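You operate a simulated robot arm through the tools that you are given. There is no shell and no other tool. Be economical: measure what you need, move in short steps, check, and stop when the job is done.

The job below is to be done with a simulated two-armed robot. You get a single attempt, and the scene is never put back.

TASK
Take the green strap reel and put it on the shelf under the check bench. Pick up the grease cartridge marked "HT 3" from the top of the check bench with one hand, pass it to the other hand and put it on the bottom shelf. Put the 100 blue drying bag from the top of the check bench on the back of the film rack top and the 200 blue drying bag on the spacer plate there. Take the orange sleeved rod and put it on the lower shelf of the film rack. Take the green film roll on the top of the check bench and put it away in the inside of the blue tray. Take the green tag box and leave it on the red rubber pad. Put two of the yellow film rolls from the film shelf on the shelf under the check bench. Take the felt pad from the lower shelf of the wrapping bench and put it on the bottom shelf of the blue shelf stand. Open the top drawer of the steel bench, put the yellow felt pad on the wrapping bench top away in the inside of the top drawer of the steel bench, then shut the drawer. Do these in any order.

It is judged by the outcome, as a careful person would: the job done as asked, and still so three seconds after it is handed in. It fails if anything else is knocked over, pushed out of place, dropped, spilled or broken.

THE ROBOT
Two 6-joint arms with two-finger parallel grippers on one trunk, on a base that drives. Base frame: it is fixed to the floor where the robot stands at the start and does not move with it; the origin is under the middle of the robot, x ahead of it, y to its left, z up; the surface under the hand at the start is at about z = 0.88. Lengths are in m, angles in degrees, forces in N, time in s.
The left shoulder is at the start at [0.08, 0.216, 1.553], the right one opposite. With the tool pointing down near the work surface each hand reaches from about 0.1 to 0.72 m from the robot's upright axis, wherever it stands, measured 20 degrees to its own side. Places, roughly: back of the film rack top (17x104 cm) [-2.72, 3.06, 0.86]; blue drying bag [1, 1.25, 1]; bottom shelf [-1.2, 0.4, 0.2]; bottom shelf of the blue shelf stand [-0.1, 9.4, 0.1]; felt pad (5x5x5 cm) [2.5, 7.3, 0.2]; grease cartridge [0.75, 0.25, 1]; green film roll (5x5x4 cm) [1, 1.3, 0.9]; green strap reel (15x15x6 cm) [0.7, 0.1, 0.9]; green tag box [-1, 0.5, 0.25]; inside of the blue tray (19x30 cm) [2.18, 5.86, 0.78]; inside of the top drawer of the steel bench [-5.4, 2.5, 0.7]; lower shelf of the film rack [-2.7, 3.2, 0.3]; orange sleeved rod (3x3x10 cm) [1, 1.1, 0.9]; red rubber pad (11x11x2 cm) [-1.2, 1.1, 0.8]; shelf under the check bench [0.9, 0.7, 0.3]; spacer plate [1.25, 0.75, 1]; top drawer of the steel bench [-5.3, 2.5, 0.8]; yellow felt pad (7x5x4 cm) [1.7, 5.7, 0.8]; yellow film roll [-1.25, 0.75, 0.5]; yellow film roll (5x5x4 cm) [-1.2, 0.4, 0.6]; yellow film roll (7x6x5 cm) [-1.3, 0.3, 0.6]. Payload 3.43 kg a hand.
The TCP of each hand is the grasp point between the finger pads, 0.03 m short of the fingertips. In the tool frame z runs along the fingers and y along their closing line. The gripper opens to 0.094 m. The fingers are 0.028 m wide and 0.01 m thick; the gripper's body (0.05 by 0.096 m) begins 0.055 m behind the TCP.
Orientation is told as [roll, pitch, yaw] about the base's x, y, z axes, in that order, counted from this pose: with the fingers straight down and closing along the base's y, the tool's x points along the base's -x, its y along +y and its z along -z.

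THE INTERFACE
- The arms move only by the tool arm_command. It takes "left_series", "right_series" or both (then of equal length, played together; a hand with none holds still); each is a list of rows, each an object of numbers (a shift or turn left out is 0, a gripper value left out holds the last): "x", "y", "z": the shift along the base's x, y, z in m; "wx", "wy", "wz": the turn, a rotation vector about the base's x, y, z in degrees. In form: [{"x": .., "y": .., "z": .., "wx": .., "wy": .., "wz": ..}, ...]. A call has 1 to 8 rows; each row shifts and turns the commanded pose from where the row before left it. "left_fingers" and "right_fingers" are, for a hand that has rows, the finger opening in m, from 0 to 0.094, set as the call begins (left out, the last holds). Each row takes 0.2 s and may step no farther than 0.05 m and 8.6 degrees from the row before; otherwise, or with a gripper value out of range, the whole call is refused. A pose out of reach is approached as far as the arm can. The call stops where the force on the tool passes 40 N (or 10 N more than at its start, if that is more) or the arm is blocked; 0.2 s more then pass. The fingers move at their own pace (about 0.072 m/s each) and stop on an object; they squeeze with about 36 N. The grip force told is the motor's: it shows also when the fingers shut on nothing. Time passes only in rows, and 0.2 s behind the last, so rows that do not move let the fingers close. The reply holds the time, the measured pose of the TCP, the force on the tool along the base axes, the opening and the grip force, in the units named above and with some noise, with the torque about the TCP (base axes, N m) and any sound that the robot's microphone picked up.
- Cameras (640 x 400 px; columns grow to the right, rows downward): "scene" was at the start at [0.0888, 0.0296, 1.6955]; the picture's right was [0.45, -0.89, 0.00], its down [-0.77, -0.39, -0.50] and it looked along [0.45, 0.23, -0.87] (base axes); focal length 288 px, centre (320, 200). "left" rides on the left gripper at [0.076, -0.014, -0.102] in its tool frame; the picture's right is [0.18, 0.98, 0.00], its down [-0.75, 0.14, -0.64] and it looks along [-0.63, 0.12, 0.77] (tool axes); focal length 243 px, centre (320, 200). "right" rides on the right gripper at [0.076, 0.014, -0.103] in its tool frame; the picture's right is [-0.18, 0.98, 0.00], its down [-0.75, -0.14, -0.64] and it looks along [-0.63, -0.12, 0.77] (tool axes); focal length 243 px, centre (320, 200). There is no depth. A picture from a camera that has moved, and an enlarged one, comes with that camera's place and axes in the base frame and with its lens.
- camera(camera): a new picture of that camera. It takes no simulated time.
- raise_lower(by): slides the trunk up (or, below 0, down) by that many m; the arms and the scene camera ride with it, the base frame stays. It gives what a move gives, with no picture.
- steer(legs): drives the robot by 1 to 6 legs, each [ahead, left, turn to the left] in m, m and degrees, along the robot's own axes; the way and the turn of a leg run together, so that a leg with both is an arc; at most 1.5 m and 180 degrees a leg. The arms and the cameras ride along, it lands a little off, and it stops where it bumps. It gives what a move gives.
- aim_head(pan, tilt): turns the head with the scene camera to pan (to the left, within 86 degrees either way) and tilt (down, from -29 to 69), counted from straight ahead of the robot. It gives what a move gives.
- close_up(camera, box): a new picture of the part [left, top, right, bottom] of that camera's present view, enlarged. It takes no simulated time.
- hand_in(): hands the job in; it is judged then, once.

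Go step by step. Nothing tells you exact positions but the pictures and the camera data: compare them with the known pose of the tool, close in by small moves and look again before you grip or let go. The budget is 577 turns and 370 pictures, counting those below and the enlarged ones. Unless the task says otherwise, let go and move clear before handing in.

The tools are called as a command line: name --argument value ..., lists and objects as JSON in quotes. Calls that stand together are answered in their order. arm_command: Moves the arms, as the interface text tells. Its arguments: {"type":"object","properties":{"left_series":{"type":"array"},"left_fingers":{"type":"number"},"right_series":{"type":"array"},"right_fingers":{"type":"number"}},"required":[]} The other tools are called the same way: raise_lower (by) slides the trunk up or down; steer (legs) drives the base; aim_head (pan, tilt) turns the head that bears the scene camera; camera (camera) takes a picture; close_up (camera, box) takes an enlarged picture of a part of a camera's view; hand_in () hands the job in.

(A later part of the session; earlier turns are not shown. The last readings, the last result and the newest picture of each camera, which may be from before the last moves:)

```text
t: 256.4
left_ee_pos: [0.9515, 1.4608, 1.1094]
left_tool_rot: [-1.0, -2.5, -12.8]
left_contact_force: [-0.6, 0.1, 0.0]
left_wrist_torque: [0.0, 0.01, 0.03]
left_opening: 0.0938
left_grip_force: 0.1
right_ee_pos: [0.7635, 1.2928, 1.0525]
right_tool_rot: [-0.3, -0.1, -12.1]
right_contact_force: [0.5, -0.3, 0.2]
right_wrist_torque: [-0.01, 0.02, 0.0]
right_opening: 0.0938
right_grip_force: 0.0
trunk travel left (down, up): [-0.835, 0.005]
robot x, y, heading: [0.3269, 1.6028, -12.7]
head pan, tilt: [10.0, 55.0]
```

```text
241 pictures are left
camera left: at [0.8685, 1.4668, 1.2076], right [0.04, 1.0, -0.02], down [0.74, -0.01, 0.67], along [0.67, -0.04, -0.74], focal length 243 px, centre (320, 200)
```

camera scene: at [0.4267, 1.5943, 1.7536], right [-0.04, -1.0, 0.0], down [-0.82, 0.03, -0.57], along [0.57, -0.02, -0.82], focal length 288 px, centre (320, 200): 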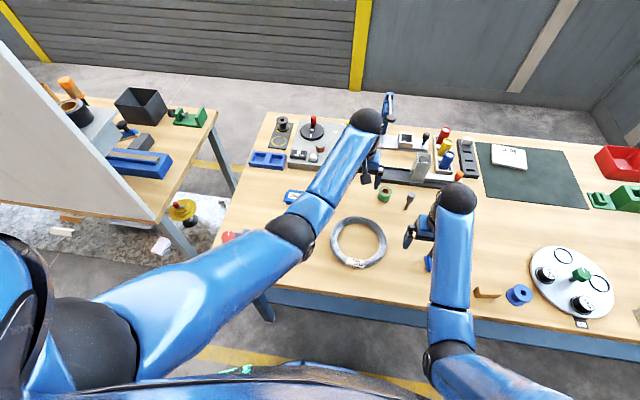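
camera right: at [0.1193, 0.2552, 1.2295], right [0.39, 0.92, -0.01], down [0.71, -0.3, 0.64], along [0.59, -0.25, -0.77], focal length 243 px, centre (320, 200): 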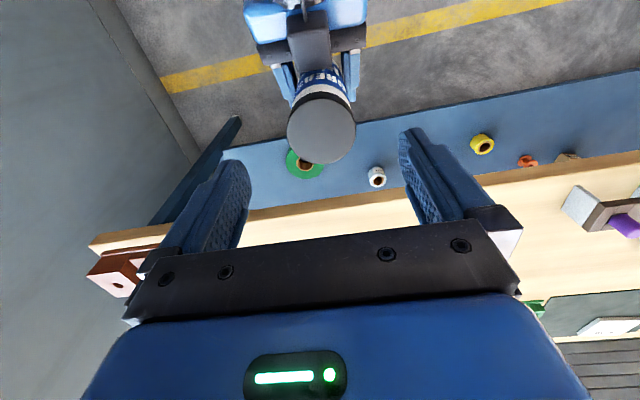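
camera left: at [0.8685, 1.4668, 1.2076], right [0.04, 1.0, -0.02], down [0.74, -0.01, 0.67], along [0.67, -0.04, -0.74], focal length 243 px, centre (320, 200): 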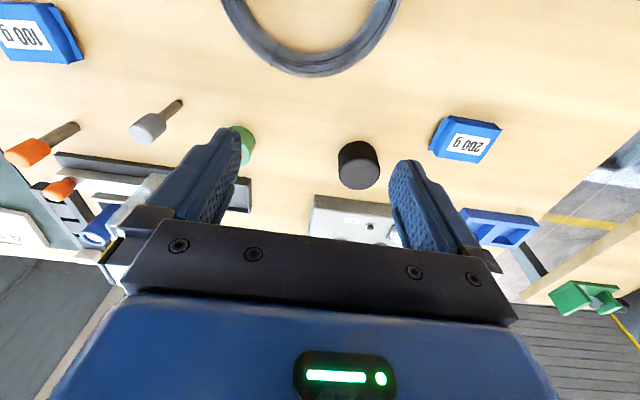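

I'll turn the left hand 90° (to close across the bag's short side) while moving above the 200 g bag.

arm_command --left_series '[{"x": 0.008, "y": 0.024, "wz": 8.5}, {"x": 0.008, "y": 0.024, "wz": 8.5}, {"x": 0.008, "y": 0.024, "wz": 8.5}, {"x": 0.008, "y": 0.024, "wz": 8.5}, {"x": 0.008, "y": 0.024, "wz": 8.5}, {"x": 0.008, "y": 0.024, "wz": 8.5}, {"x": 0.008, "y": 0.024, "wz": 8.5}, {"x": 0.008, "y": 0.024, "wz": 8.5}]'

arm_command --left_series '[{"wz": 8.5, "z": -0.03}, {"wz": 8.5, "z": -0.03}, {"wz": 3, "z": -0.02}]'

camera --camera "left"

camera --camera "scene"

```text
t: 258.2
left_ee_pos: [1.0165, 1.6538, 1.1087]
left_tool_rot: [-1.0, -2.4, 55.4]
left_contact_force: [0.4, -0.1, -0.5]
left_wrist_torque: [0.0, 0.01, 0.0]
left_opening: 0.094
left_grip_force: 0.0
right_ee_pos: [0.7648, 1.2937, 1.0517]
right_tool_rot: [-0.3, 0.1, -12.1]
right_contact_force: [0.4, 0.1, -0.2]
right_wrist_torque: [0.03, 0.01, -0.01]
right_opening: 0.0938
right_grip_force: 0.0
trunk travel left (down, up): [-0.835, 0.005]
robot x, y, heading: [0.3298, 1.601, -12.5]
head pan, tilt: [10.0, 55.0]
```

```text
t: 259.0
left_ee_pos: [1.018, 1.6532, 1.0289]
left_tool_rot: [-1.0, -2.4, 75.2]
left_contact_force: [0.3, -0.3, -0.3]
left_wrist_torque: [-0.03, 0.0, -0.01]
left_opening: 0.0941
left_grip_force: 0.0
right_ee_pos: [0.765, 1.2934, 1.0533]
right_tool_rot: [-0.3, 0.1, -12.1]
right_contact_force: [-0.5, 0.1, 0.5]
right_wrist_torque: [0.0, -0.02, 0.01]
right_opening: 0.0941
right_grip_force: 0.0
trunk travel left (down, up): [-0.835, 0.005]
robot x, y, heading: [0.3285, 1.6047, -12.5]
head pan, tilt: [10.0, 55.0]
```

```text
240 pictures are left
camera left: at [1.0076, 1.5714, 1.127], right [-1.0, 0.07, -0.02], down [0.04, 0.74, 0.67], along [0.07, 0.67, -0.74], focal length 243 px, centre (320, 200)
```

left: 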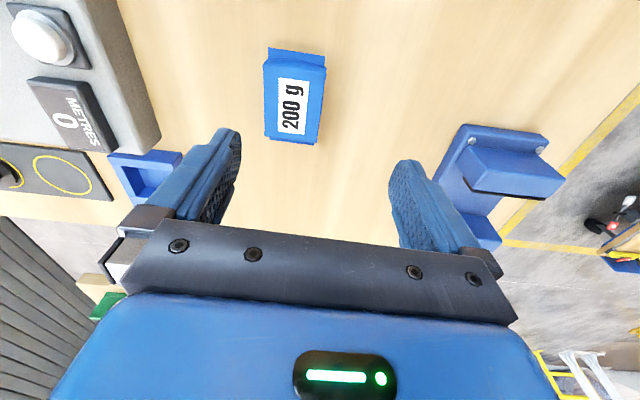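

```text
239 pictures are left
camera scene: at [0.4286, 1.5944, 1.7534], right [-0.04, -1.0, 0.0], down [-0.82, 0.03, -0.57], along [0.57, -0.02, -0.82], focal length 288 px, centre (320, 200)
```

scene: 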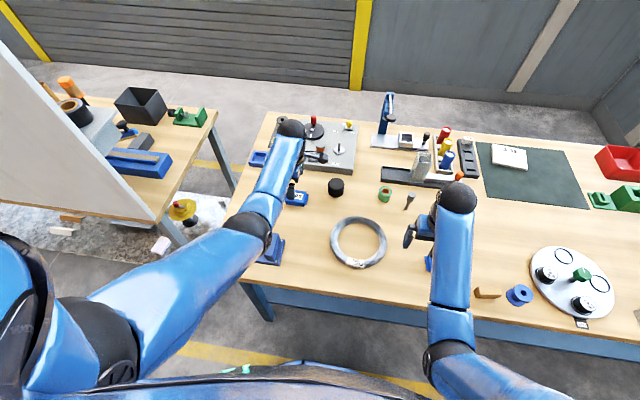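

steer --legs '[[0.06, 0, 0]]'

camera --camera "left"

```text
t: 259.9
left_ee_pos: [1.0638, 1.6421, 1.0349]
left_tool_rot: [-1.6, -2.5, 75.2]
left_contact_force: [-1.8, 0.4, 0.6]
left_wrist_torque: [-0.02, -0.08, -0.02]
left_opening: 0.0939
left_grip_force: 0.1
right_ee_pos: [0.812, 1.2821, 1.0572]
right_tool_rot: [-0.4, -0.5, -12.1]
right_contact_force: [-1.9, 0.3, 1.0]
right_wrist_torque: [0.0, -0.08, 0.03]
right_opening: 0.0942
right_grip_force: 0.1
trunk travel left (down, up): [-0.835, 0.005]
robot x, y, heading: [0.385, 1.5909, -12.3]
head pan, tilt: [10.0, 55.0]
```

```text
238 pictures are left
camera left: at [1.0533, 1.5612, 1.1346], right [-1.0, 0.07, -0.04], down [0.03, 0.74, 0.67], along [0.08, 0.67, -0.74], focal length 243 px, centre (320, 200)
```

left: 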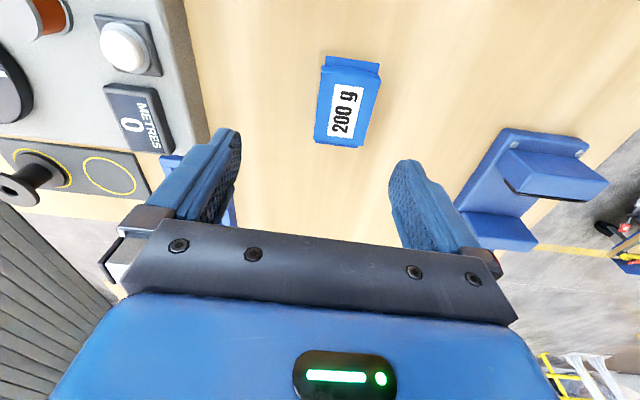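

arm_command --left_series '[{"x": -0.02, "y": 0.003, "z": -0.03}, {"z": -0.035}, {"z": -0.03}, {"z": -0.02}]'

camera --camera "left"

```text
t: 260.9
left_ee_pos: [1.0561, 1.6422, 0.9124]
left_tool_rot: [-0.8, -2.5, 75.2]
left_contact_force: [0.2, 0.6, 0.5]
left_wrist_torque: [0.01, 0.02, 0.02]
left_opening: 0.0937
left_grip_force: 0.0
right_ee_pos: [0.8239, 1.2806, 1.0502]
right_tool_rot: [-0.3, 0.3, -12.1]
right_contact_force: [0.5, -0.4, 0.0]
right_wrist_torque: [-0.01, 0.04, 0.01]
right_opening: 0.0941
right_grip_force: 0.1
trunk travel left (down, up): [-0.835, 0.005]
robot x, y, heading: [0.385, 1.5901, -12.2]
head pan, tilt: [10.0, 55.0]
```

```text
237 pictures are left
camera left: at [1.0466, 1.5619, 1.0098], right [-1.0, 0.07, -0.02], down [0.04, 0.74, 0.67], along [0.07, 0.67, -0.74], focal length 243 px, centre (320, 200)
```

left: 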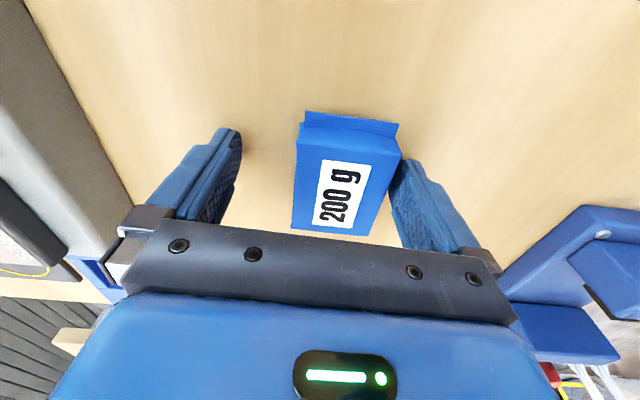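

arm_command --left_series '[{"x": -0.012, "y": -0.003}]'

arm_command --left_fingers 0.0 --left_series '[{}, {}, {}, {}]'

arm_command --left_series '[{"z": 0.03}, {"z": 0.04}, {"z": 0.04}]'

camera --camera "left"

```text
t: 261.4
left_ee_pos: [1.0387, 1.641, 0.9152]
left_tool_rot: [-1.1, -2.5, 75.2]
left_contact_force: [-0.4, -0.1, 0.3]
left_wrist_torque: [0.02, 0.02, 0.02]
left_opening: 0.0942
left_grip_force: 0.0
right_ee_pos: [0.8204, 1.2804, 1.0537]
right_tool_rot: [-0.3, 0.0, -12.1]
right_contact_force: [-1.0, 0.0, 0.1]
right_wrist_torque: [0.04, -0.02, 0.0]
right_opening: 0.0938
right_grip_force: 0.0
trunk travel left (down, up): [-0.835, 0.005]
robot x, y, heading: [0.3857, 1.5915, -12.3]
head pan, tilt: [10.0, 55.0]
```

```text
t: 262.4
left_ee_pos: [1.0422, 1.6402, 0.9143]
left_tool_rot: [-0.9, -2.5, 75.2]
left_contact_force: [-0.5, 0.3, -1.2]
left_wrist_torque: [0.02, -0.01, 0.0]
left_opening: 0.0539
left_grip_force: 36.3
right_ee_pos: [0.8232, 1.2815, 1.0523]
right_tool_rot: [-0.4, 0.1, -12.0]
right_contact_force: [0.2, -0.1, -0.2]
right_wrist_torque: [0.04, 0.02, -0.01]
right_opening: 0.0938
right_grip_force: 0.1
trunk travel left (down, up): [-0.835, 0.005]
robot x, y, heading: [0.3848, 1.5935, -12.3]
head pan, tilt: [10.0, 55.0]
```

```text
t: 263.1
left_ee_pos: [1.0418, 1.6384, 1.023]
left_tool_rot: [-0.9, -2.4, 75.2]
left_contact_force: [0.3, -1.0, -0.8]
left_wrist_torque: [-0.01, 0.0, 0.02]
left_opening: 0.0541
left_grip_force: 36.0
right_ee_pos: [0.8219, 1.2816, 1.0507]
right_tool_rot: [-0.3, 0.2, -12.0]
right_contact_force: [1.4, -0.1, 0.2]
right_wrist_torque: [0.0, 0.01, 0.02]
right_opening: 0.0941
right_grip_force: 0.0
trunk travel left (down, up): [-0.835, 0.005]
robot x, y, heading: [0.3841, 1.5905, -12.6]
head pan, tilt: [10.0, 55.0]
```

```text
236 pictures are left
camera left: at [1.0317, 1.5584, 1.1221], right [-1.0, 0.07, -0.02], down [0.04, 0.74, 0.67], along [0.07, 0.67, -0.74], focal length 243 px, centre (320, 200)
```

left: 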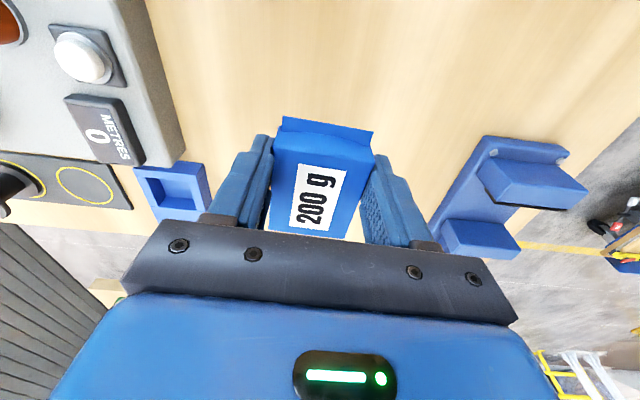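

The 200 g bag is held. I'll raise it, turn the wrist back, then drive right to in front of the spacer plate.

arm_command --left_series '[{"z": 0.04, "wz": -8.5}, {"z": 0.04, "wz": -8.5}, {"x": -0.02, "wz": -8.5}, {"x": -0.02, "wz": -8.5}, {"x": -0.02, "wz": -8.5}, {"wz": -8.5}, {"wz": -8.5}, {"wz": -8.5}]'

arm_command --left_series '[{"wz": -8.5}, {"wz": -8.5}, {"wz": -3}]' --right_series '[{"z": 0.02}, {"z": 0.02}, {}]'

steer --legs '[[-0.15, 0, 0], [0, -0.76, 0]]'

aim_head --pan 0 --tilt 45

camera --camera "scene"

```text
t: 264.9
left_ee_pos: [0.9824, 1.6392, 1.101]
left_tool_rot: [-1.1, -2.5, 7.1]
left_contact_force: [-0.2, 0.9, -0.2]
left_wrist_torque: [0.03, -0.01, -0.04]
left_opening: 0.0543
left_grip_force: 36.2
left hand out of reach, approached as far as the arm can: row 5
right_ee_pos: [0.8211, 1.2821, 1.0521]
right_tool_rot: [-0.3, 0.2, -12.1]
right_contact_force: [-0.7, 0.5, 0.5]
right_wrist_torque: [0.0, 0.02, 0.01]
right_opening: 0.0937
right_grip_force: 0.0
trunk travel left (down, up): [-0.835, 0.005]
robot x, y, heading: [0.384, 1.5939, -12.6]
head pan, tilt: [10.0, 55.0]
```

```text
t: 265.8
left_ee_pos: [0.983, 1.6386, 1.1003]
left_tool_rot: [-1.0, -2.5, -12.9]
left_contact_force: [-0.8, -0.4, -1.4]
left_wrist_torque: [-0.01, 0.02, 0.0]
left_opening: 0.0541
left_grip_force: 36.0
right_ee_pos: [0.834, 1.2784, 1.0561]
right_tool_rot: [-0.3, 0.0, -12.1]
right_contact_force: [-0.5, -0.4, -0.1]
right_wrist_torque: [-0.03, -0.02, -0.04]
right_opening: 0.094
right_grip_force: 0.1
right hand out of reach, approached as far as the arm can: row 1, 2
trunk travel left (down, up): [-0.835, 0.005]
robot x, y, heading: [0.3834, 1.5954, -12.5]
head pan, tilt: [10.0, 55.0]
```

```text
t: 270.9
left_ee_pos: [0.6728, 0.9256, 1.1001]
left_tool_rot: [-1.0, -2.5, -12.9]
left_contact_force: [-0.7, -0.1, -1.0]
left_wrist_torque: [-0.02, 0.04, 0.01]
left_opening: 0.054
left_grip_force: 36.1
right_ee_pos: [0.5228, 0.5659, 1.0572]
right_tool_rot: [-0.4, 0.0, -12.2]
right_contact_force: [-0.3, 0.9, 0.2]
right_wrist_torque: [-0.07, 0.0, -0.02]
right_opening: 0.0939
right_grip_force: 0.1
trunk travel left (down, up): [-0.835, 0.005]
robot x, y, heading: [0.0702, 0.8745, -12.5]
head pan, tilt: [10.0, 55.0]
```

```text
t: 271.6
left_ee_pos: [0.6717, 0.926, 1.1004]
left_tool_rot: [-0.9, -2.5, -12.8]
left_contact_force: [-0.1, 0.6, -0.9]
left_wrist_torque: [-0.02, -0.01, 0.0]
left_opening: 0.054
left_grip_force: 35.8
right_ee_pos: [0.5212, 0.5651, 1.0571]
right_tool_rot: [-0.3, 0.1, -12.2]
right_contact_force: [0.2, -0.2, -0.3]
right_wrist_torque: [0.0, -0.05, -0.01]
right_opening: 0.094
right_grip_force: 0.1
trunk travel left (down, up): [-0.835, 0.005]
robot x, y, heading: [0.0743, 0.8758, -12.4]
head pan, tilt: [0.0, 45.0]
```

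```text
235 pictures are left
camera scene: at [0.1812, 0.8545, 1.7668], right [-0.22, -0.98, 0.0], down [-0.69, 0.15, -0.71], along [0.69, -0.15, -0.71], focal length 288 px, centre (320, 200)
```

scene: 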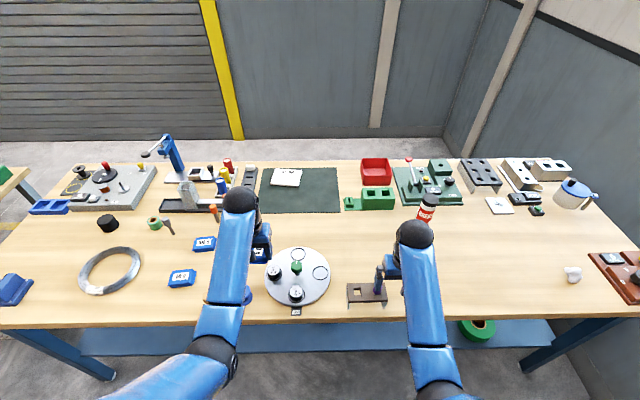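

Plate confirmed at (1.20, 0.79), deep on the bench, so I'll set the bag down in the gap between disc and mat and re-grip with a forward-tilted tool. Driving ahead first.

steer --legs '[[0.17, 0, 0]]'

arm_command --left_series '[{"x": 0.04, "y": -0.012}, {"x": 0.036, "y": -0.02}, {"z": -0.04}, {"z": -0.04}, {"z": -0.03}, {"z": -0.02}]'

camera --camera "left"

camera --camera "scene"

```text
t: 273.0
left_ee_pos: [0.8331, 0.8886, 1.1024]
left_tool_rot: [-1.0, -2.6, -12.9]
left_contact_force: [0.0, 0.2, -0.4]
left_wrist_torque: [0.0, -0.02, 0.01]
left_opening: 0.0542
left_grip_force: 35.6
right_ee_pos: [0.683, 0.5286, 1.0573]
right_tool_rot: [-0.3, -0.2, -12.3]
right_contact_force: [-1.1, -0.6, -0.2]
right_wrist_torque: [0.0, 0.0, 0.03]
right_opening: 0.0938
right_grip_force: 0.1
trunk travel left (down, up): [-0.835, 0.005]
robot x, y, heading: [0.2358, 0.8409, -12.3]
head pan, tilt: [0.0, 45.0]
```

```text
t: 274.4
left_ee_pos: [0.9112, 0.8566, 0.9697]
left_tool_rot: [-0.9, -2.4, -12.9]
left_contact_force: [1.4, -0.1, -0.8]
left_wrist_torque: [0.02, 0.01, 0.04]
left_opening: 0.0542
left_grip_force: 35.9
right_ee_pos: [0.6853, 0.5289, 1.0555]
right_tool_rot: [-0.3, 0.0, -12.1]
right_contact_force: [-0.3, 0.2, 0.7]
right_wrist_torque: [-0.03, -0.01, -0.03]
right_opening: 0.0941
right_grip_force: 0.1
trunk travel left (down, up): [-0.835, 0.005]
robot x, y, heading: [0.2335, 0.839, -12.5]
head pan, tilt: [0.0, 45.0]
```

```text
234 pictures are left
camera left: at [0.8285, 0.8619, 1.0677], right [0.04, 1.0, -0.02], down [0.74, -0.01, 0.67], along [0.67, -0.04, -0.74], focal length 243 px, centre (320, 200)
```

left: 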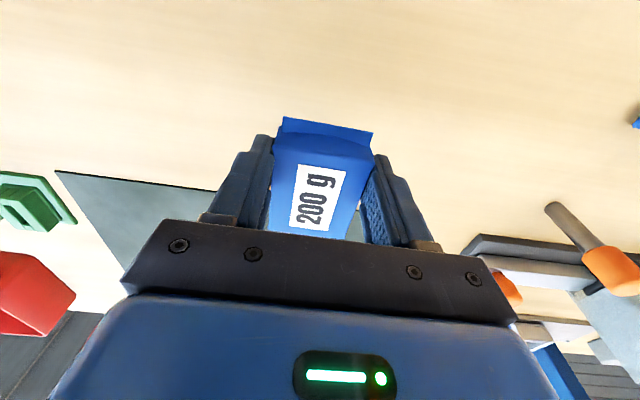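

```text
233 pictures are left
camera scene: at [0.3456, 0.817, 1.7668], right [-0.22, -0.98, 0.0], down [-0.69, 0.15, -0.71], along [0.69, -0.15, -0.71], focal length 288 px, centre (320, 200)
```

scene: 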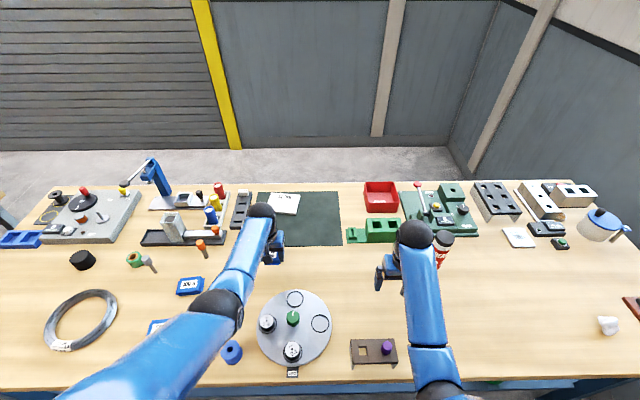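

arm_command --left_series '[{"z": -0.025}, {"z": -0.02}, {"z": -0.007}]'

arm_command --left_fingers 0.08 --left_series '[{}, {}]'

camera --camera "left"

```text
t: 275.2
left_ee_pos: [0.9121, 0.8561, 0.9189]
left_tool_rot: [-1.1, -2.5, -12.8]
left_contact_force: [-0.7, -0.4, -1.2]
left_wrist_torque: [0.0, 0.03, 0.02]
left_opening: 0.054
left_grip_force: 35.8
right_ee_pos: [0.6863, 0.5287, 1.0559]
right_tool_rot: [-0.3, -0.1, -12.1]
right_contact_force: [-0.6, -0.1, -0.6]
right_wrist_torque: [0.04, -0.05, -0.02]
right_opening: 0.0941
right_grip_force: 0.1
trunk travel left (down, up): [-0.835, 0.005]
robot x, y, heading: [0.2361, 0.8417, -12.8]
head pan, tilt: [0.0, 45.0]
```

```text
t: 275.8
left_ee_pos: [0.9121, 0.8565, 0.919]
left_tool_rot: [-1.0, -2.4, -12.9]
left_contact_force: [0.4, 1.1, 0.2]
left_wrist_torque: [-0.02, 0.0, 0.0]
left_opening: 0.0802
left_grip_force: 0.1
right_ee_pos: [0.6868, 0.5263, 1.0564]
right_tool_rot: [-0.3, 0.0, -12.1]
right_contact_force: [0.0, 0.8, 0.6]
right_wrist_torque: [0.01, 0.02, 0.02]
right_opening: 0.094
right_grip_force: 0.1
trunk travel left (down, up): [-0.835, 0.005]
robot x, y, heading: [0.2361, 0.8436, -12.4]
head pan, tilt: [0.0, 45.0]
```

```text
232 pictures are left
camera left: at [0.8295, 0.8622, 1.017], right [0.04, 1.0, -0.02], down [0.74, -0.01, 0.67], along [0.67, -0.04, -0.74], focal length 243 px, centre (320, 200)
```

left: 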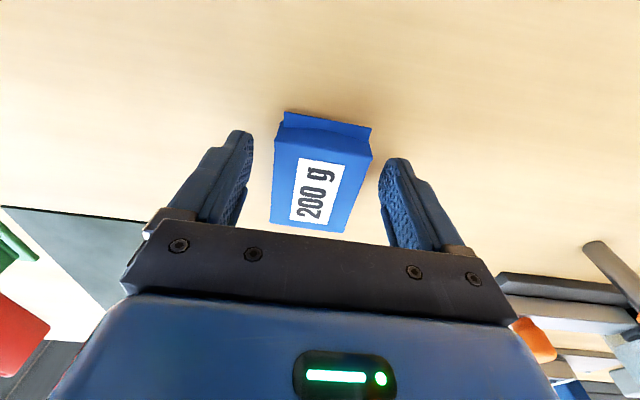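

Bag set down. I'll tilt the tool 33° forward around it and re-grip.

arm_command --left_series '[{"wx": -1.75, "wy": -8.0}, {"wx": -1.75, "wy": -8.0}, {"wx": -1.75, "wy": -8.0}, {"wx": -1.75, "wy": -8.0}]'

camera --camera "left"

close_up --camera "scene" --box '[160, 160, 400, 360]'

```text
t: 276.8
left_ee_pos: [0.9106, 0.857, 0.9194]
left_tool_rot: [-0.7, -35.4, -12.9]
left_contact_force: [0.2, 0.1, 0.4]
left_wrist_torque: [0.03, -0.02, -0.02]
left_opening: 0.0799
left_grip_force: 0.2
right_ee_pos: [0.6849, 0.528, 1.0571]
right_tool_rot: [-0.2, -0.1, -12.1]
right_contact_force: [1.0, -0.5, 0.8]
right_wrist_torque: [0.01, -0.04, 0.03]
right_opening: 0.0939
right_grip_force: 0.0
trunk travel left (down, up): [-0.835, 0.005]
robot x, y, heading: [0.24, 0.8433, -12.5]
head pan, tilt: [0.0, 45.0]
```

```text
231 pictures are left
camera left: at [0.7884, 0.8712, 0.9585], right [0.08, 0.99, -0.12], down [0.27, 0.09, 0.96], along [0.96, -0.11, -0.26], focal length 243 px, centre (320, 200)
```

left: 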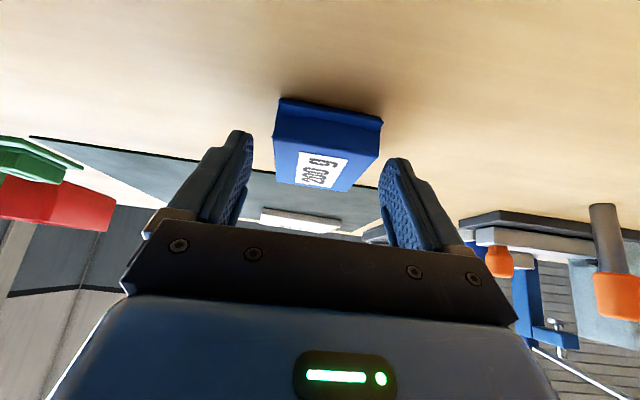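

```text
2.00 times, centred on (280, 260) of scene
camera zoom: at [0.3436, 0.8178, 1.767], right [-0.22, -0.98, 0.0], down [-0.69, 0.15, -0.71], along [0.69, -0.15, -0.71], focal length 576 px, centre (400, 80)
```

zoom: 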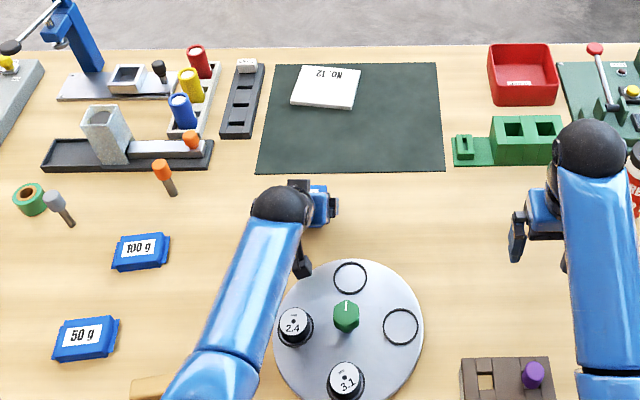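

arm_command --left_fingers 0.0 --left_series '[{}, {}, {}]'

arm_command --left_series '[{"z": 0.03}, {"z": 0.04}, {"z": 0.03}]'

camera --camera "left"

```text
t: 277.6
left_ee_pos: [0.9118, 0.8566, 0.919]
left_tool_rot: [-0.5, -35.2, -13.1]
left_contact_force: [-0.1, 0.2, 2.1]
left_wrist_torque: [-0.01, -0.07, 0.0]
left_opening: 0.0543
left_grip_force: 35.9
right_ee_pos: [0.6851, 0.5281, 1.0561]
right_tool_rot: [-0.3, 0.0, -12.1]
right_contact_force: [-0.1, -1.1, -0.5]
right_wrist_torque: [-0.01, -0.01, 0.0]
right_opening: 0.094
right_grip_force: 0.0
trunk travel left (down, up): [-0.835, 0.005]
robot x, y, heading: [0.2364, 0.8424, -12.5]
head pan, tilt: [0.0, 45.0]
```

```text
t: 278.4
left_ee_pos: [0.9117, 0.8565, 1.0181]
left_tool_rot: [-0.5, -35.1, -13.0]
left_contact_force: [0.1, 0.5, -0.2]
left_wrist_torque: [0.0, 0.01, -0.01]
left_opening: 0.0544
left_grip_force: 36.4
right_ee_pos: [0.6845, 0.5282, 1.0558]
right_tool_rot: [-0.3, 0.1, -12.1]
right_contact_force: [-0.1, 0.1, 0.7]
right_wrist_torque: [0.0, -0.02, -0.01]
right_opening: 0.094
right_grip_force: 0.1
trunk travel left (down, up): [-0.835, 0.005]
robot x, y, heading: [0.2377, 0.8421, -12.7]
head pan, tilt: [0.0, 45.0]
```

```text
229 pictures are left
camera left: at [0.7898, 0.8719, 1.058], right [0.08, 0.99, -0.11], down [0.27, 0.09, 0.96], along [0.96, -0.11, -0.27], focal length 243 px, centre (320, 200)
```

left: 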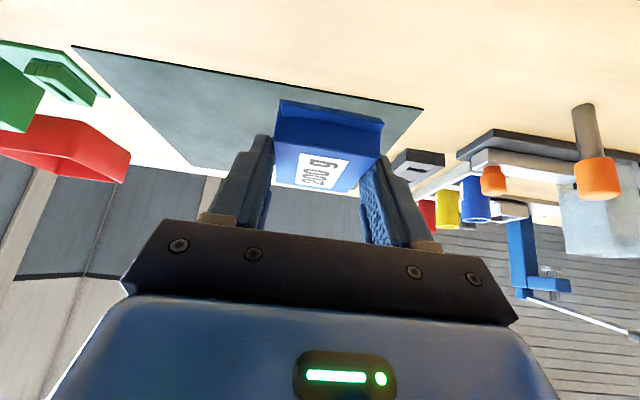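

Bag is re-gripped. Before reaching deep I'll look down to see how close the base is to the bench.

aim_head --pan 0 --tilt 69

camera --camera "scene"

```text
t: 279.3
left_ee_pos: [0.9123, 0.8568, 1.0193]
left_tool_rot: [-0.6, -35.3, -12.9]
left_contact_force: [-0.6, 0.2, -1.3]
left_wrist_torque: [0.03, -0.01, 0.02]
left_opening: 0.054
left_grip_force: 36.1
right_ee_pos: [0.6858, 0.5283, 1.0558]
right_tool_rot: [-0.3, 0.0, -12.2]
right_contact_force: [0.6, -0.3, -0.4]
right_wrist_torque: [0.0, -0.04, 0.02]
right_opening: 0.0941
right_grip_force: 0.2
trunk travel left (down, up): [-0.835, 0.005]
robot x, y, heading: [0.2366, 0.8427, -12.7]
head pan, tilt: [0.0, 68.8]
```

```text
228 pictures are left
camera scene: at [0.321, 0.8228, 1.738], right [-0.22, -0.98, 0.0], down [-0.91, 0.2, -0.36], along [0.35, -0.08, -0.93], focal length 288 px, centre (320, 200)
```

scene: 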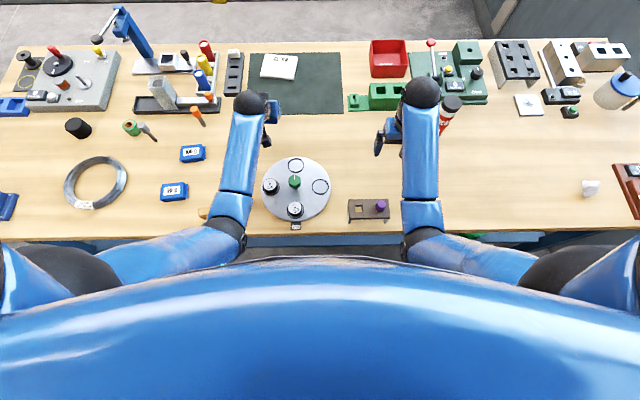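

The torso hides the base; I'll keep my distance. Plan: raise both hands relative to the trunk (tilting them forward), then lower the trunk by 0.3 so the left arm can reach deep.

arm_command --left_series '[{"z": 0.03, "wx": -1.65, "wy": -7.6}, {"z": 0.03, "wx": -1.65, "wy": -7.6}, {"z": 0.03}, {"z": 0.03}, {"z": 0.03}, {"z": 0.03}, {"z": 0.03}, {"z": 0.03}]' --right_series '[{"z": 0.01, "x": 0.012, "wx": -1.7, "wy": -7.8}, {"z": 0.03, "x": 0.012, "wx": -1.7, "wy": -7.8}, {"z": 0.035, "x": 0.012, "wx": -1.7, "wy": -7.8}, {"z": 0.04, "x": 0.012, "wx": -1.7, "wy": -7.8}, {"z": 0.04, "x": 0.012, "wx": -1.7, "wy": -7.8}, {"z": 0.04, "x": 0.012, "wx": -1.7, "wy": -7.8}, {"z": 0.04, "x": 0.012, "wx": -1.7, "wy": -7.8}, {"z": 0.04, "x": 0.012, "wx": -1.7, "wy": -7.8}]'

camera --camera "scene"

```text
t: 281.1
left_ee_pos: [0.912, 0.856, 1.257]
left_tool_rot: [-0.3, -50.7, -13.1]
left_contact_force: [0.5, 0.5, -0.9]
left_wrist_torque: [0.0, 0.04, -0.01]
left_opening: 0.0542
left_grip_force: 35.8
right_ee_pos: [0.7813, 0.5296, 1.3312]
right_tool_rot: [-0.5, -64.0, -11.9]
right_contact_force: [-0.3, 0.3, 0.1]
right_wrist_torque: [0.04, 0.0, 0.0]
right_opening: 0.0938
right_grip_force: 0.1
trunk travel left (down, up): [-0.835, 0.005]
robot x, y, heading: [0.2361, 0.8427, -12.3]
head pan, tilt: [0.0, 68.8]
```

```text
227 pictures are left
camera scene: at [0.321, 0.8228, 1.7379], right [-0.22, -0.98, 0.0], down [-0.91, 0.2, -0.36], along [0.35, -0.08, -0.93], focal length 288 px, centre (320, 200)
```

scene: 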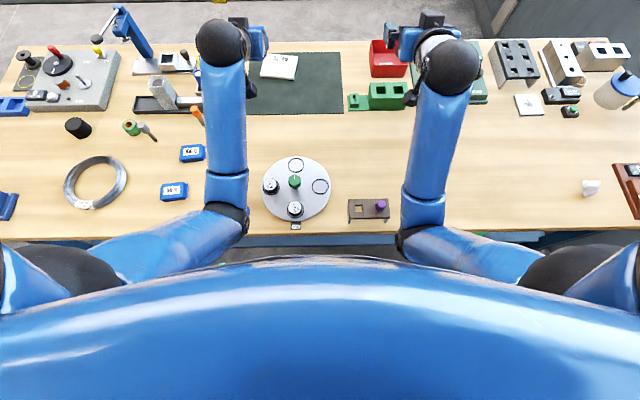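

raise_lower --by -0.28

aim_head --pan 5 --tilt 40

camera --camera "scene"

camera --camera "left"

```text
t: 283.9
left_ee_pos: [0.9112, 0.8572, 0.9782]
left_tool_rot: [-0.3, -50.7, -13.3]
left_contact_force: [0.4, 0.5, -1.6]
left_wrist_torque: [0.0, 0.04, 0.0]
left_opening: 0.0542
left_grip_force: 35.7
right_ee_pos: [0.7787, 0.5297, 1.0501]
right_tool_rot: [-0.6, -63.9, -12.0]
right_contact_force: [-0.2, -0.8, -0.4]
right_wrist_torque: [0.05, -0.03, 0.02]
right_opening: 0.0941
right_grip_force: 0.1
trunk travel left (down, up): [-0.555, 0.285]
robot x, y, heading: [0.2338, 0.8394, -12.6]
head pan, tilt: [0.0, 68.8]
```

```text
t: 284.9
left_ee_pos: [0.9101, 0.8565, 0.9789]
left_tool_rot: [-0.3, -50.8, -13.2]
left_contact_force: [0.1, -0.4, -0.4]
left_wrist_torque: [-0.02, -0.01, -0.05]
left_opening: 0.0541
left_grip_force: 35.7
right_ee_pos: [0.7802, 0.529, 1.0524]
right_tool_rot: [-0.5, -63.9, -12.0]
right_contact_force: [0.0, -0.8, 0.9]
right_wrist_torque: [0.0, 0.02, 0.01]
right_opening: 0.0943
right_grip_force: 0.0
trunk travel left (down, up): [-0.555, 0.285]
robot x, y, heading: [0.2386, 0.8399, -12.4]
head pan, tilt: [5.0, 40.0]
```

```text
226 pictures are left
camera scene: at [0.3484, 0.8245, 1.4942], right [-0.13, -0.99, 0.0], down [-0.64, 0.08, -0.77], along [0.76, -0.1, -0.64], focal length 288 px, centre (320, 200)
```

scene: 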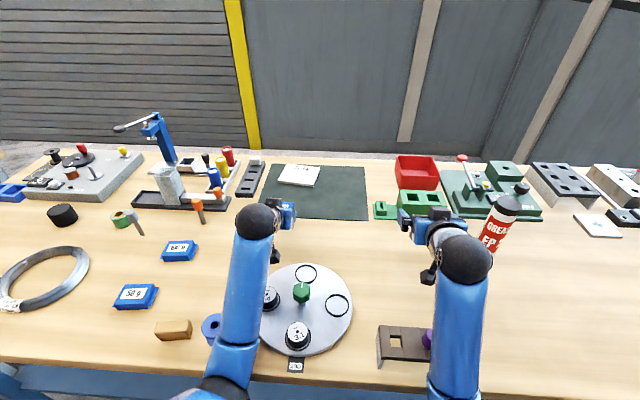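

```text
225 pictures are left
camera left: at [0.7823, 0.8727, 0.9838], right [0.12, 0.98, -0.15], down [0.01, 0.15, 0.99], along [0.99, -0.12, 0.0], focal length 243 px, centre (320, 200)
```

left: 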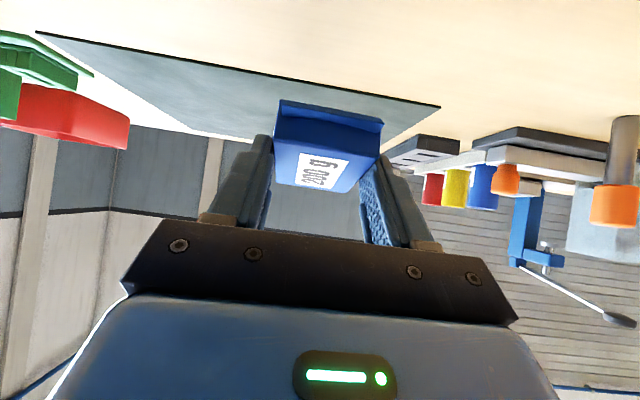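

Plate top is at (1.207, 0.788, 0.90). I'll drive 5 cm ahead and extend the arm over it.

steer --legs '[[0.05, 0, 0]]'

arm_command --left_series '[{"x": 0.04, "y": -0.009, "z": 0.01}, {"x": 0.041, "y": -0.009}, {"x": 0.041, "y": -0.009}, {"x": 0.041, "y": -0.009}]'

camera --camera "left"

camera --camera "scene"

```text
t: 285.6
left_ee_pos: [0.9134, 0.8545, 0.9824]
left_tool_rot: [-0.3, -50.9, -13.3]
left_contact_force: [-0.5, -0.4, -1.6]
left_wrist_torque: [0.01, 0.0, 0.0]
left_opening: 0.0543
left_grip_force: 36.3
right_ee_pos: [0.7801, 0.5288, 1.0521]
right_tool_rot: [-0.6, -64.1, -12.0]
right_contact_force: [0.1, 0.7, 0.1]
right_wrist_torque: [0.01, -0.02, 0.0]
right_opening: 0.0942
right_grip_force: 0.0
trunk travel left (down, up): [-0.555, 0.285]
robot x, y, heading: [0.2456, 0.8454, -12.9]
head pan, tilt: [5.0, 40.0]
stopped in leg 1: the robot was blocked; the commanded pose is now the measured one
```

```text
t: 286.6
left_ee_pos: [1.077, 0.8182, 0.9944]
left_tool_rot: [-0.2, -51.1, -13.4]
left_contact_force: [0.4, -0.4, -0.6]
left_wrist_torque: [-0.03, 0.0, 0.02]
left_opening: 0.054
left_grip_force: 36.3
right_ee_pos: [0.7789, 0.5265, 1.0508]
right_tool_rot: [-0.4, -63.9, -12.3]
right_contact_force: [-0.6, 0.1, -0.4]
right_wrist_torque: [0.0, -0.02, 0.0]
right_opening: 0.0941
right_grip_force: 0.1
trunk travel left (down, up): [-0.555, 0.285]
robot x, y, heading: [0.2471, 0.8395, -12.9]
head pan, tilt: [5.0, 40.0]
```

```text
224 pictures are left
camera left: at [0.9485, 0.8339, 0.9986], right [0.12, 0.98, -0.15], down [0.01, 0.15, 0.99], along [0.99, -0.12, 0.01], focal length 243 px, centre (320, 200)
```

left: 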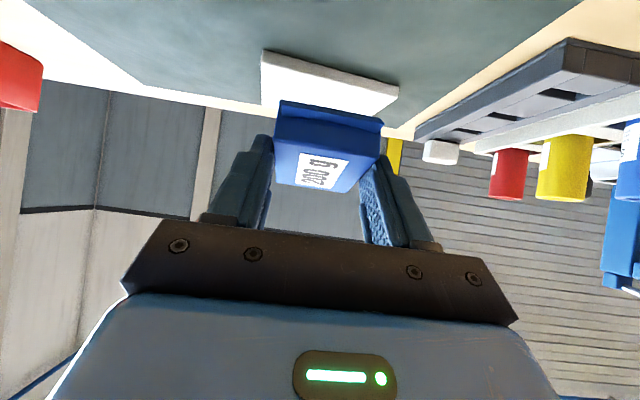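

```text
223 pictures are left
camera scene: at [0.3478, 0.822, 1.4947], right [-0.13, -0.99, 0.0], down [-0.63, 0.09, -0.77], along [0.76, -0.1, -0.64], focal length 288 px, centre (320, 200)
```

scene: 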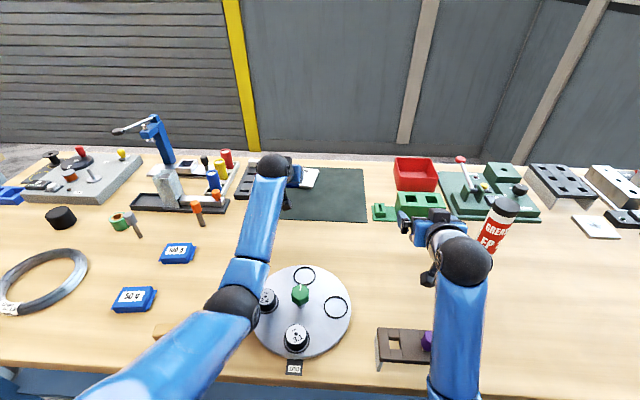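

The base touched the bench foot (blocked at once; nothing moved on the bench). I'll back off 1.5 cm, raise the right hand further, and lower the trunk more to gain reach.

steer --legs '[[-0.015, 0, 0]]'

arm_command --left_series '[{"z": 0.04}, {"z": 0.04}, {"z": 0.04}, {"z": 0.03}]' --right_series '[{"z": 0.035, "wx": -1.1, "wy": -5}, {"z": 0.035, "wx": -1.1, "wy": -5}, {"z": 0.035, "wx": -1.1, "wy": -5}, {"z": 0.035}]'

```text
t: 287.4
left_ee_pos: [1.069, 0.8194, 0.9875]
left_tool_rot: [-0.2, -50.6, -13.5]
left_contact_force: [-0.6, 1.0, -1.3]
left_wrist_torque: [-0.02, 0.02, -0.01]
left_opening: 0.0543
left_grip_force: 36.3
right_ee_pos: [0.7734, 0.5307, 1.0463]
right_tool_rot: [-0.4, -63.5, -12.2]
right_contact_force: [1.1, -0.3, -0.2]
right_wrist_torque: [-0.01, 0.0, 0.0]
right_opening: 0.0937
right_grip_force: 0.0
trunk travel left (down, up): [-0.555, 0.285]
robot x, y, heading: [0.2329, 0.8416, -12.7]
head pan, tilt: [5.0, 40.0]
```

```text
t: 288.4
left_ee_pos: [1.0698, 0.8213, 1.1386]
left_tool_rot: [-0.3, -50.6, -13.3]
left_contact_force: [0.2, 0.3, -2.3]
left_wrist_torque: [0.03, 0.03, 0.0]
left_opening: 0.0539
left_grip_force: 35.5
right_ee_pos: [0.7723, 0.5316, 1.1889]
right_tool_rot: [-1.1, -79.0, -11.6]
right_contact_force: [0.8, -0.2, -0.4]
right_wrist_torque: [-0.01, 0.03, 0.02]
right_opening: 0.0941
right_grip_force: 0.0
trunk travel left (down, up): [-0.555, 0.285]
robot x, y, heading: [0.2345, 0.8445, -12.4]
head pan, tilt: [5.0, 40.0]
```

raise_lower --by -0.14

arm_command --left_series '[{"x": 0.035, "y": -0.008}, {"x": 0.035, "y": -0.008}, {"x": 0.035, "y": -0.008}, {"x": 0.03, "y": -0.007}]'

camera --camera "left"

camera --camera "scene"

```text
t: 290.1
left_ee_pos: [1.0058, 0.7822, 1.0391]
left_tool_rot: [2.7, -53.3, -17.2]
left_contact_force: [0.4, -3.3, 0.1]
left_wrist_torque: [0.09, 0.1, 0.08]
left_opening: 0.0543
left_grip_force: 36.8
right_ee_pos: [0.6965, 0.5003, 1.0623]
right_tool_rot: [9.9, -81.1, -24.0]
right_contact_force: [-0.1, -2.1, 0.1]
right_wrist_torque: [0.0, 0.02, 0.08]
right_opening: 0.0937
right_grip_force: 0.0
trunk travel left (down, up): [-0.415, 0.425]
robot x, y, heading: [0.2161, 0.8474, -13.9]
head pan, tilt: [5.0, 40.0]
```

```text
t: 290.6
left_ee_pos: [1.0832, 0.832, 1.1039]
left_tool_rot: [-1.4, -61.6, -12.6]
left_contact_force: [-0.7, 0.6, -2.4]
left_wrist_torque: [0.03, 0.01, -0.01]
left_opening: 0.0536
left_grip_force: 35.6
right_ee_pos: [0.7391, 0.5389, 1.0735]
right_tool_rot: [-12.0, -84.2, -0.5]
right_contact_force: [0.4, 1.5, 0.7]
right_wrist_torque: [-0.01, 0.06, -0.02]
right_opening: 0.094
right_grip_force: 0.1
trunk travel left (down, up): [-0.415, 0.425]
robot x, y, heading: [0.2261, 0.8423, -14.3]
head pan, tilt: [5.0, 40.0]
stopped in row 2 (right hand): the arm was blocked; the commanded pose is now the measured one
```

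```text
222 pictures are left
camera left: at [0.9563, 0.8488, 1.0852], right [0.15, 0.97, -0.17], down [-0.16, 0.2, 0.97], along [0.97, -0.12, 0.19], focal length 243 px, centre (320, 200)
```

left: 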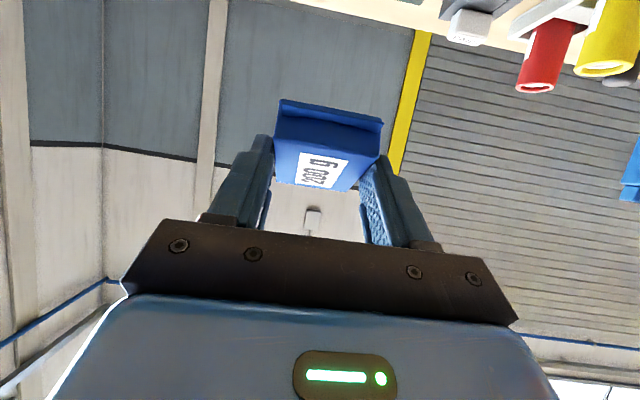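

```text
221 pictures are left
camera scene: at [0.208, 0.7011, 1.366], right [-0.16, -0.98, -0.1], down [-0.56, 0.17, -0.81], along [0.82, -0.07, -0.57], focal length 288 px, centre (320, 200)
```

scene: 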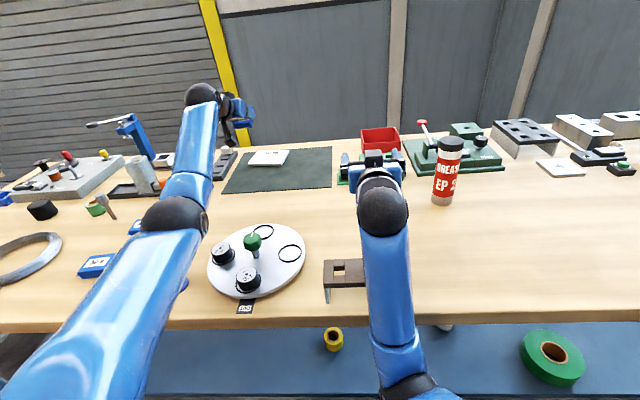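

The robot is leaning: part of the right arm is pressing on the bench. I'll raise the trunk right back.

raise_lower --by 0.14

camera --camera "scene"

```text
t: 290.9
left_ee_pos: [1.1253, 0.8989, 1.1913]
left_tool_rot: [-3.9, -71.9, -11.1]
left_contact_force: [0.9, 0.9, -6.9]
left_wrist_torque: [-0.12, -0.35, -0.09]
left_opening: 0.0541
left_grip_force: 36.2
right_ee_pos: [0.772, 0.5953, 1.1062]
right_tool_rot: [-94.4, -86.3, 80.4]
right_contact_force: [0.3, -0.1, -0.4]
right_wrist_torque: [-0.03, 0.01, 0.01]
right_opening: 0.094
right_grip_force: 0.2
trunk travel left (down, up): [-0.417, 0.423]
robot x, y, heading: [0.2318, 0.8297, -16.6]
head pan, tilt: [5.0, 40.0]
stopped: the arm was blocked; the commanded pose is now the measured one
```

```text
220 pictures are left
camera scene: at [0.225, 0.7215, 1.3695], right [-0.2, -0.98, -0.07], down [-0.56, 0.18, -0.81], along [0.8, -0.12, -0.58], focal length 288 px, centre (320, 200)
```

scene: 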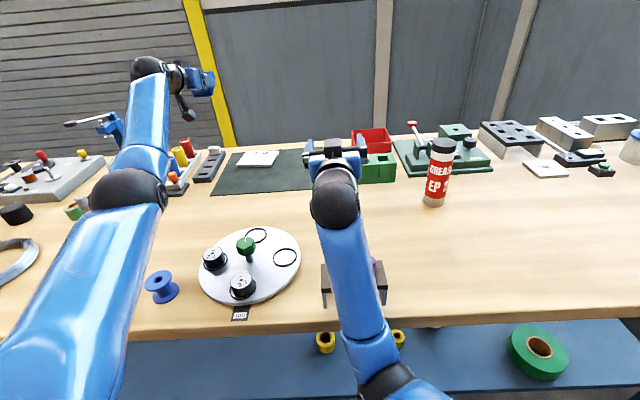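

arm_command --right_series '[{}, {}, {}]'

camera --camera "scene"

```text
t: 291.2
left_ee_pos: [1.1331, 0.9122, 1.2724]
left_tool_rot: [0.1, -81.7, -15.7]
left_contact_force: [1.4, -1.1, -6.7]
left_wrist_torque: [-0.07, -0.34, 0.01]
left_opening: 0.0541
left_grip_force: 35.5
right_ee_pos: [0.7885, 0.6274, 1.1274]
right_tool_rot: [-139.0, -83.5, 123.8]
right_contact_force: [0.6, -0.3, 0.5]
right_wrist_torque: [0.01, 0.01, -0.05]
right_opening: 0.0937
right_grip_force: 0.0
trunk travel left (down, up): [-0.417, 0.423]
robot x, y, heading: [0.2334, 0.8197, -18.6]
head pan, tilt: [5.0, 40.0]
stopped in row 1 (left hand): the arm was blocked; the commanded pose is now the measured one
```

```text
219 pictures are left
camera scene: at [0.2247, 0.711, 1.3681], right [-0.23, -0.97, -0.08], down [-0.55, 0.2, -0.81], along [0.8, -0.15, -0.58], focal length 288 px, centre (320, 200)
```

scene: 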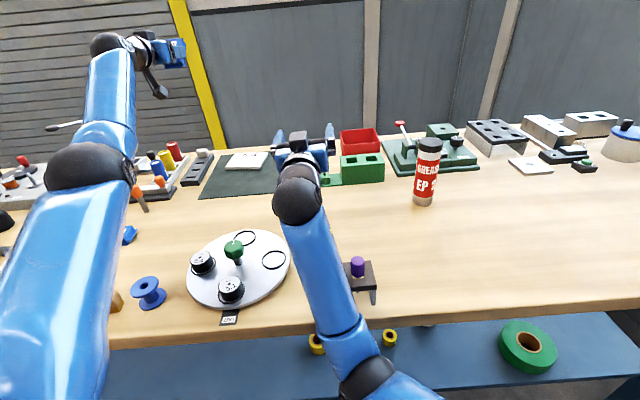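

raise_lower --by 0.05

camera --camera "scene"

```text
t: 291.6
left_ee_pos: [1.14, 0.997, 1.3017]
left_tool_rot: [-7.9, -88.0, -2.4]
left_contact_force: [-0.6, 0.3, -3.1]
left_wrist_torque: [-0.02, -0.1, 0.03]
left_opening: 0.0539
left_grip_force: 35.8
right_ee_pos: [0.8092, 0.6736, 1.1617]
right_tool_rot: [-165.6, -78.5, 150.2]
right_contact_force: [0.8, 2.0, -1.2]
right_wrist_torque: [0.03, -0.1, -0.15]
right_opening: 0.0941
right_grip_force: 0.1
trunk travel left (down, up): [-0.42, 0.42]
robot x, y, heading: [0.2275, 0.8199, -18.5]
head pan, tilt: [5.0, 40.0]
stopped: the arm was blocked; the commanded pose is now the measured one
```

```text
218 pictures are left
camera scene: at [0.2318, 0.714, 1.3701], right [-0.23, -0.97, -0.07], down [-0.56, 0.2, -0.8], along [0.79, -0.15, -0.59], focal length 288 px, centre (320, 200)
```

scene: 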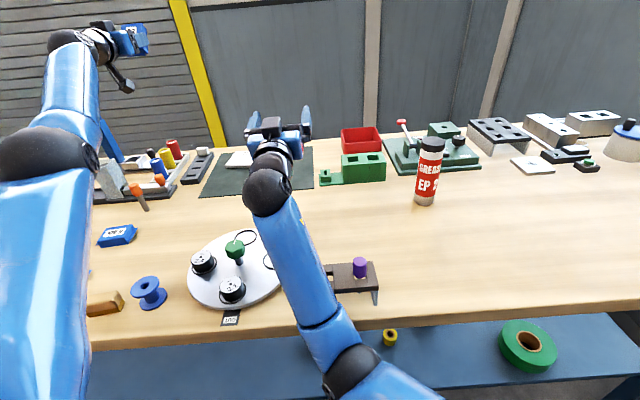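

The body is leaning back, likely the torso or an arm rests on the bench edge. I'll drive straight back a little to free it.

steer --legs '[[-0.08, 0, 0]]'

camera --camera "scene"

```text
t: 292.3
left_ee_pos: [1.1982, 1.0884, 1.1416]
left_tool_rot: [-47.0, -79.4, 35.6]
left_contact_force: [0.1, 0.1, 6.1]
left_wrist_torque: [0.08, 0.39, 0.01]
left_opening: 0.0543
left_grip_force: 35.8
right_ee_pos: [0.8879, 0.7626, 1.1209]
right_tool_rot: [-139.3, -77.4, 123.2]
right_contact_force: [0.0, 0.5, -1.6]
right_wrist_torque: [-0.07, -0.11, -0.01]
right_opening: 0.0938
right_grip_force: 0.0
trunk travel left (down, up): [-0.42, 0.42]
robot x, y, heading: [0.2112, 0.82, -19.9]
head pan, tilt: [5.0, 40.0]
stopped in leg 1: the robot was blocked; the commanded pose is now the measured one
```

```text
217 pictures are left
camera scene: at [0.2825, 0.7909, 1.3635], right [-0.26, -0.97, 0.0], down [-0.6, 0.17, -0.79], along [0.76, -0.2, -0.62], focal length 288 px, centre (320, 200)
```

scene: 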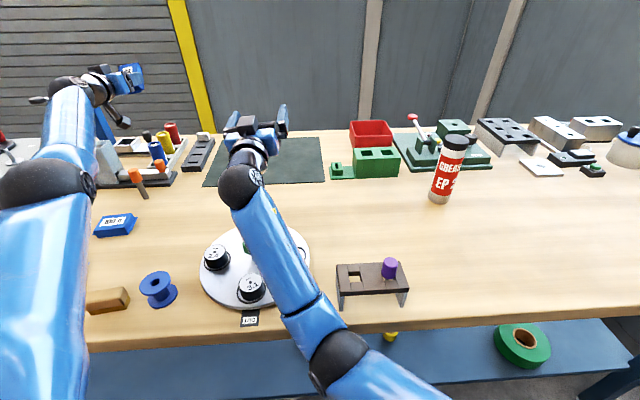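

The body is level again and the bench items look undisturbed. Now raise the trunk.

raise_lower --by 0.1

camera --camera "scene"

```text
t: 293.6
left_ee_pos: [1.2358, 1.0849, 1.2307]
left_tool_rot: [-38.9, -79.0, 28.0]
left_contact_force: [-0.1, -0.5, -1.2]
left_wrist_torque: [0.0, 0.05, 0.01]
left_opening: 0.0542
left_grip_force: 36.4
right_ee_pos: [0.9137, 0.75, 1.2037]
right_tool_rot: [-137.1, -78.9, 121.5]
right_contact_force: [-0.1, 0.4, 0.1]
right_wrist_torque: [-0.01, -0.03, 0.0]
right_opening: 0.0942
right_grip_force: 0.1
trunk travel left (down, up): [-0.52, 0.32]
robot x, y, heading: [0.2199, 0.8215, -19.5]
head pan, tilt: [5.0, 40.0]
```

```text
216 pictures are left
camera scene: at [0.3318, 0.7877, 1.4591], right [-0.25, -0.97, 0.0], down [-0.62, 0.16, -0.76], along [0.74, -0.19, -0.64], focal length 288 px, centre (320, 200)
```

scene: 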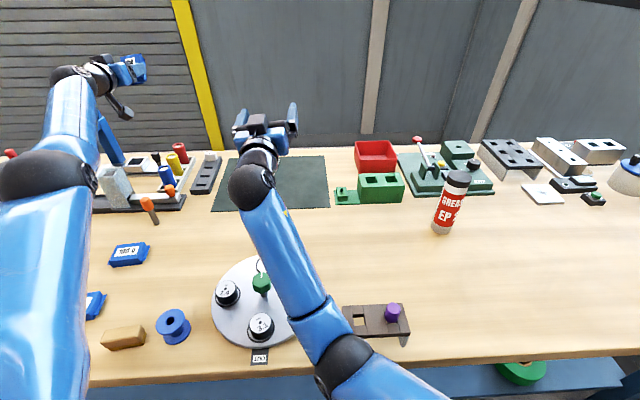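

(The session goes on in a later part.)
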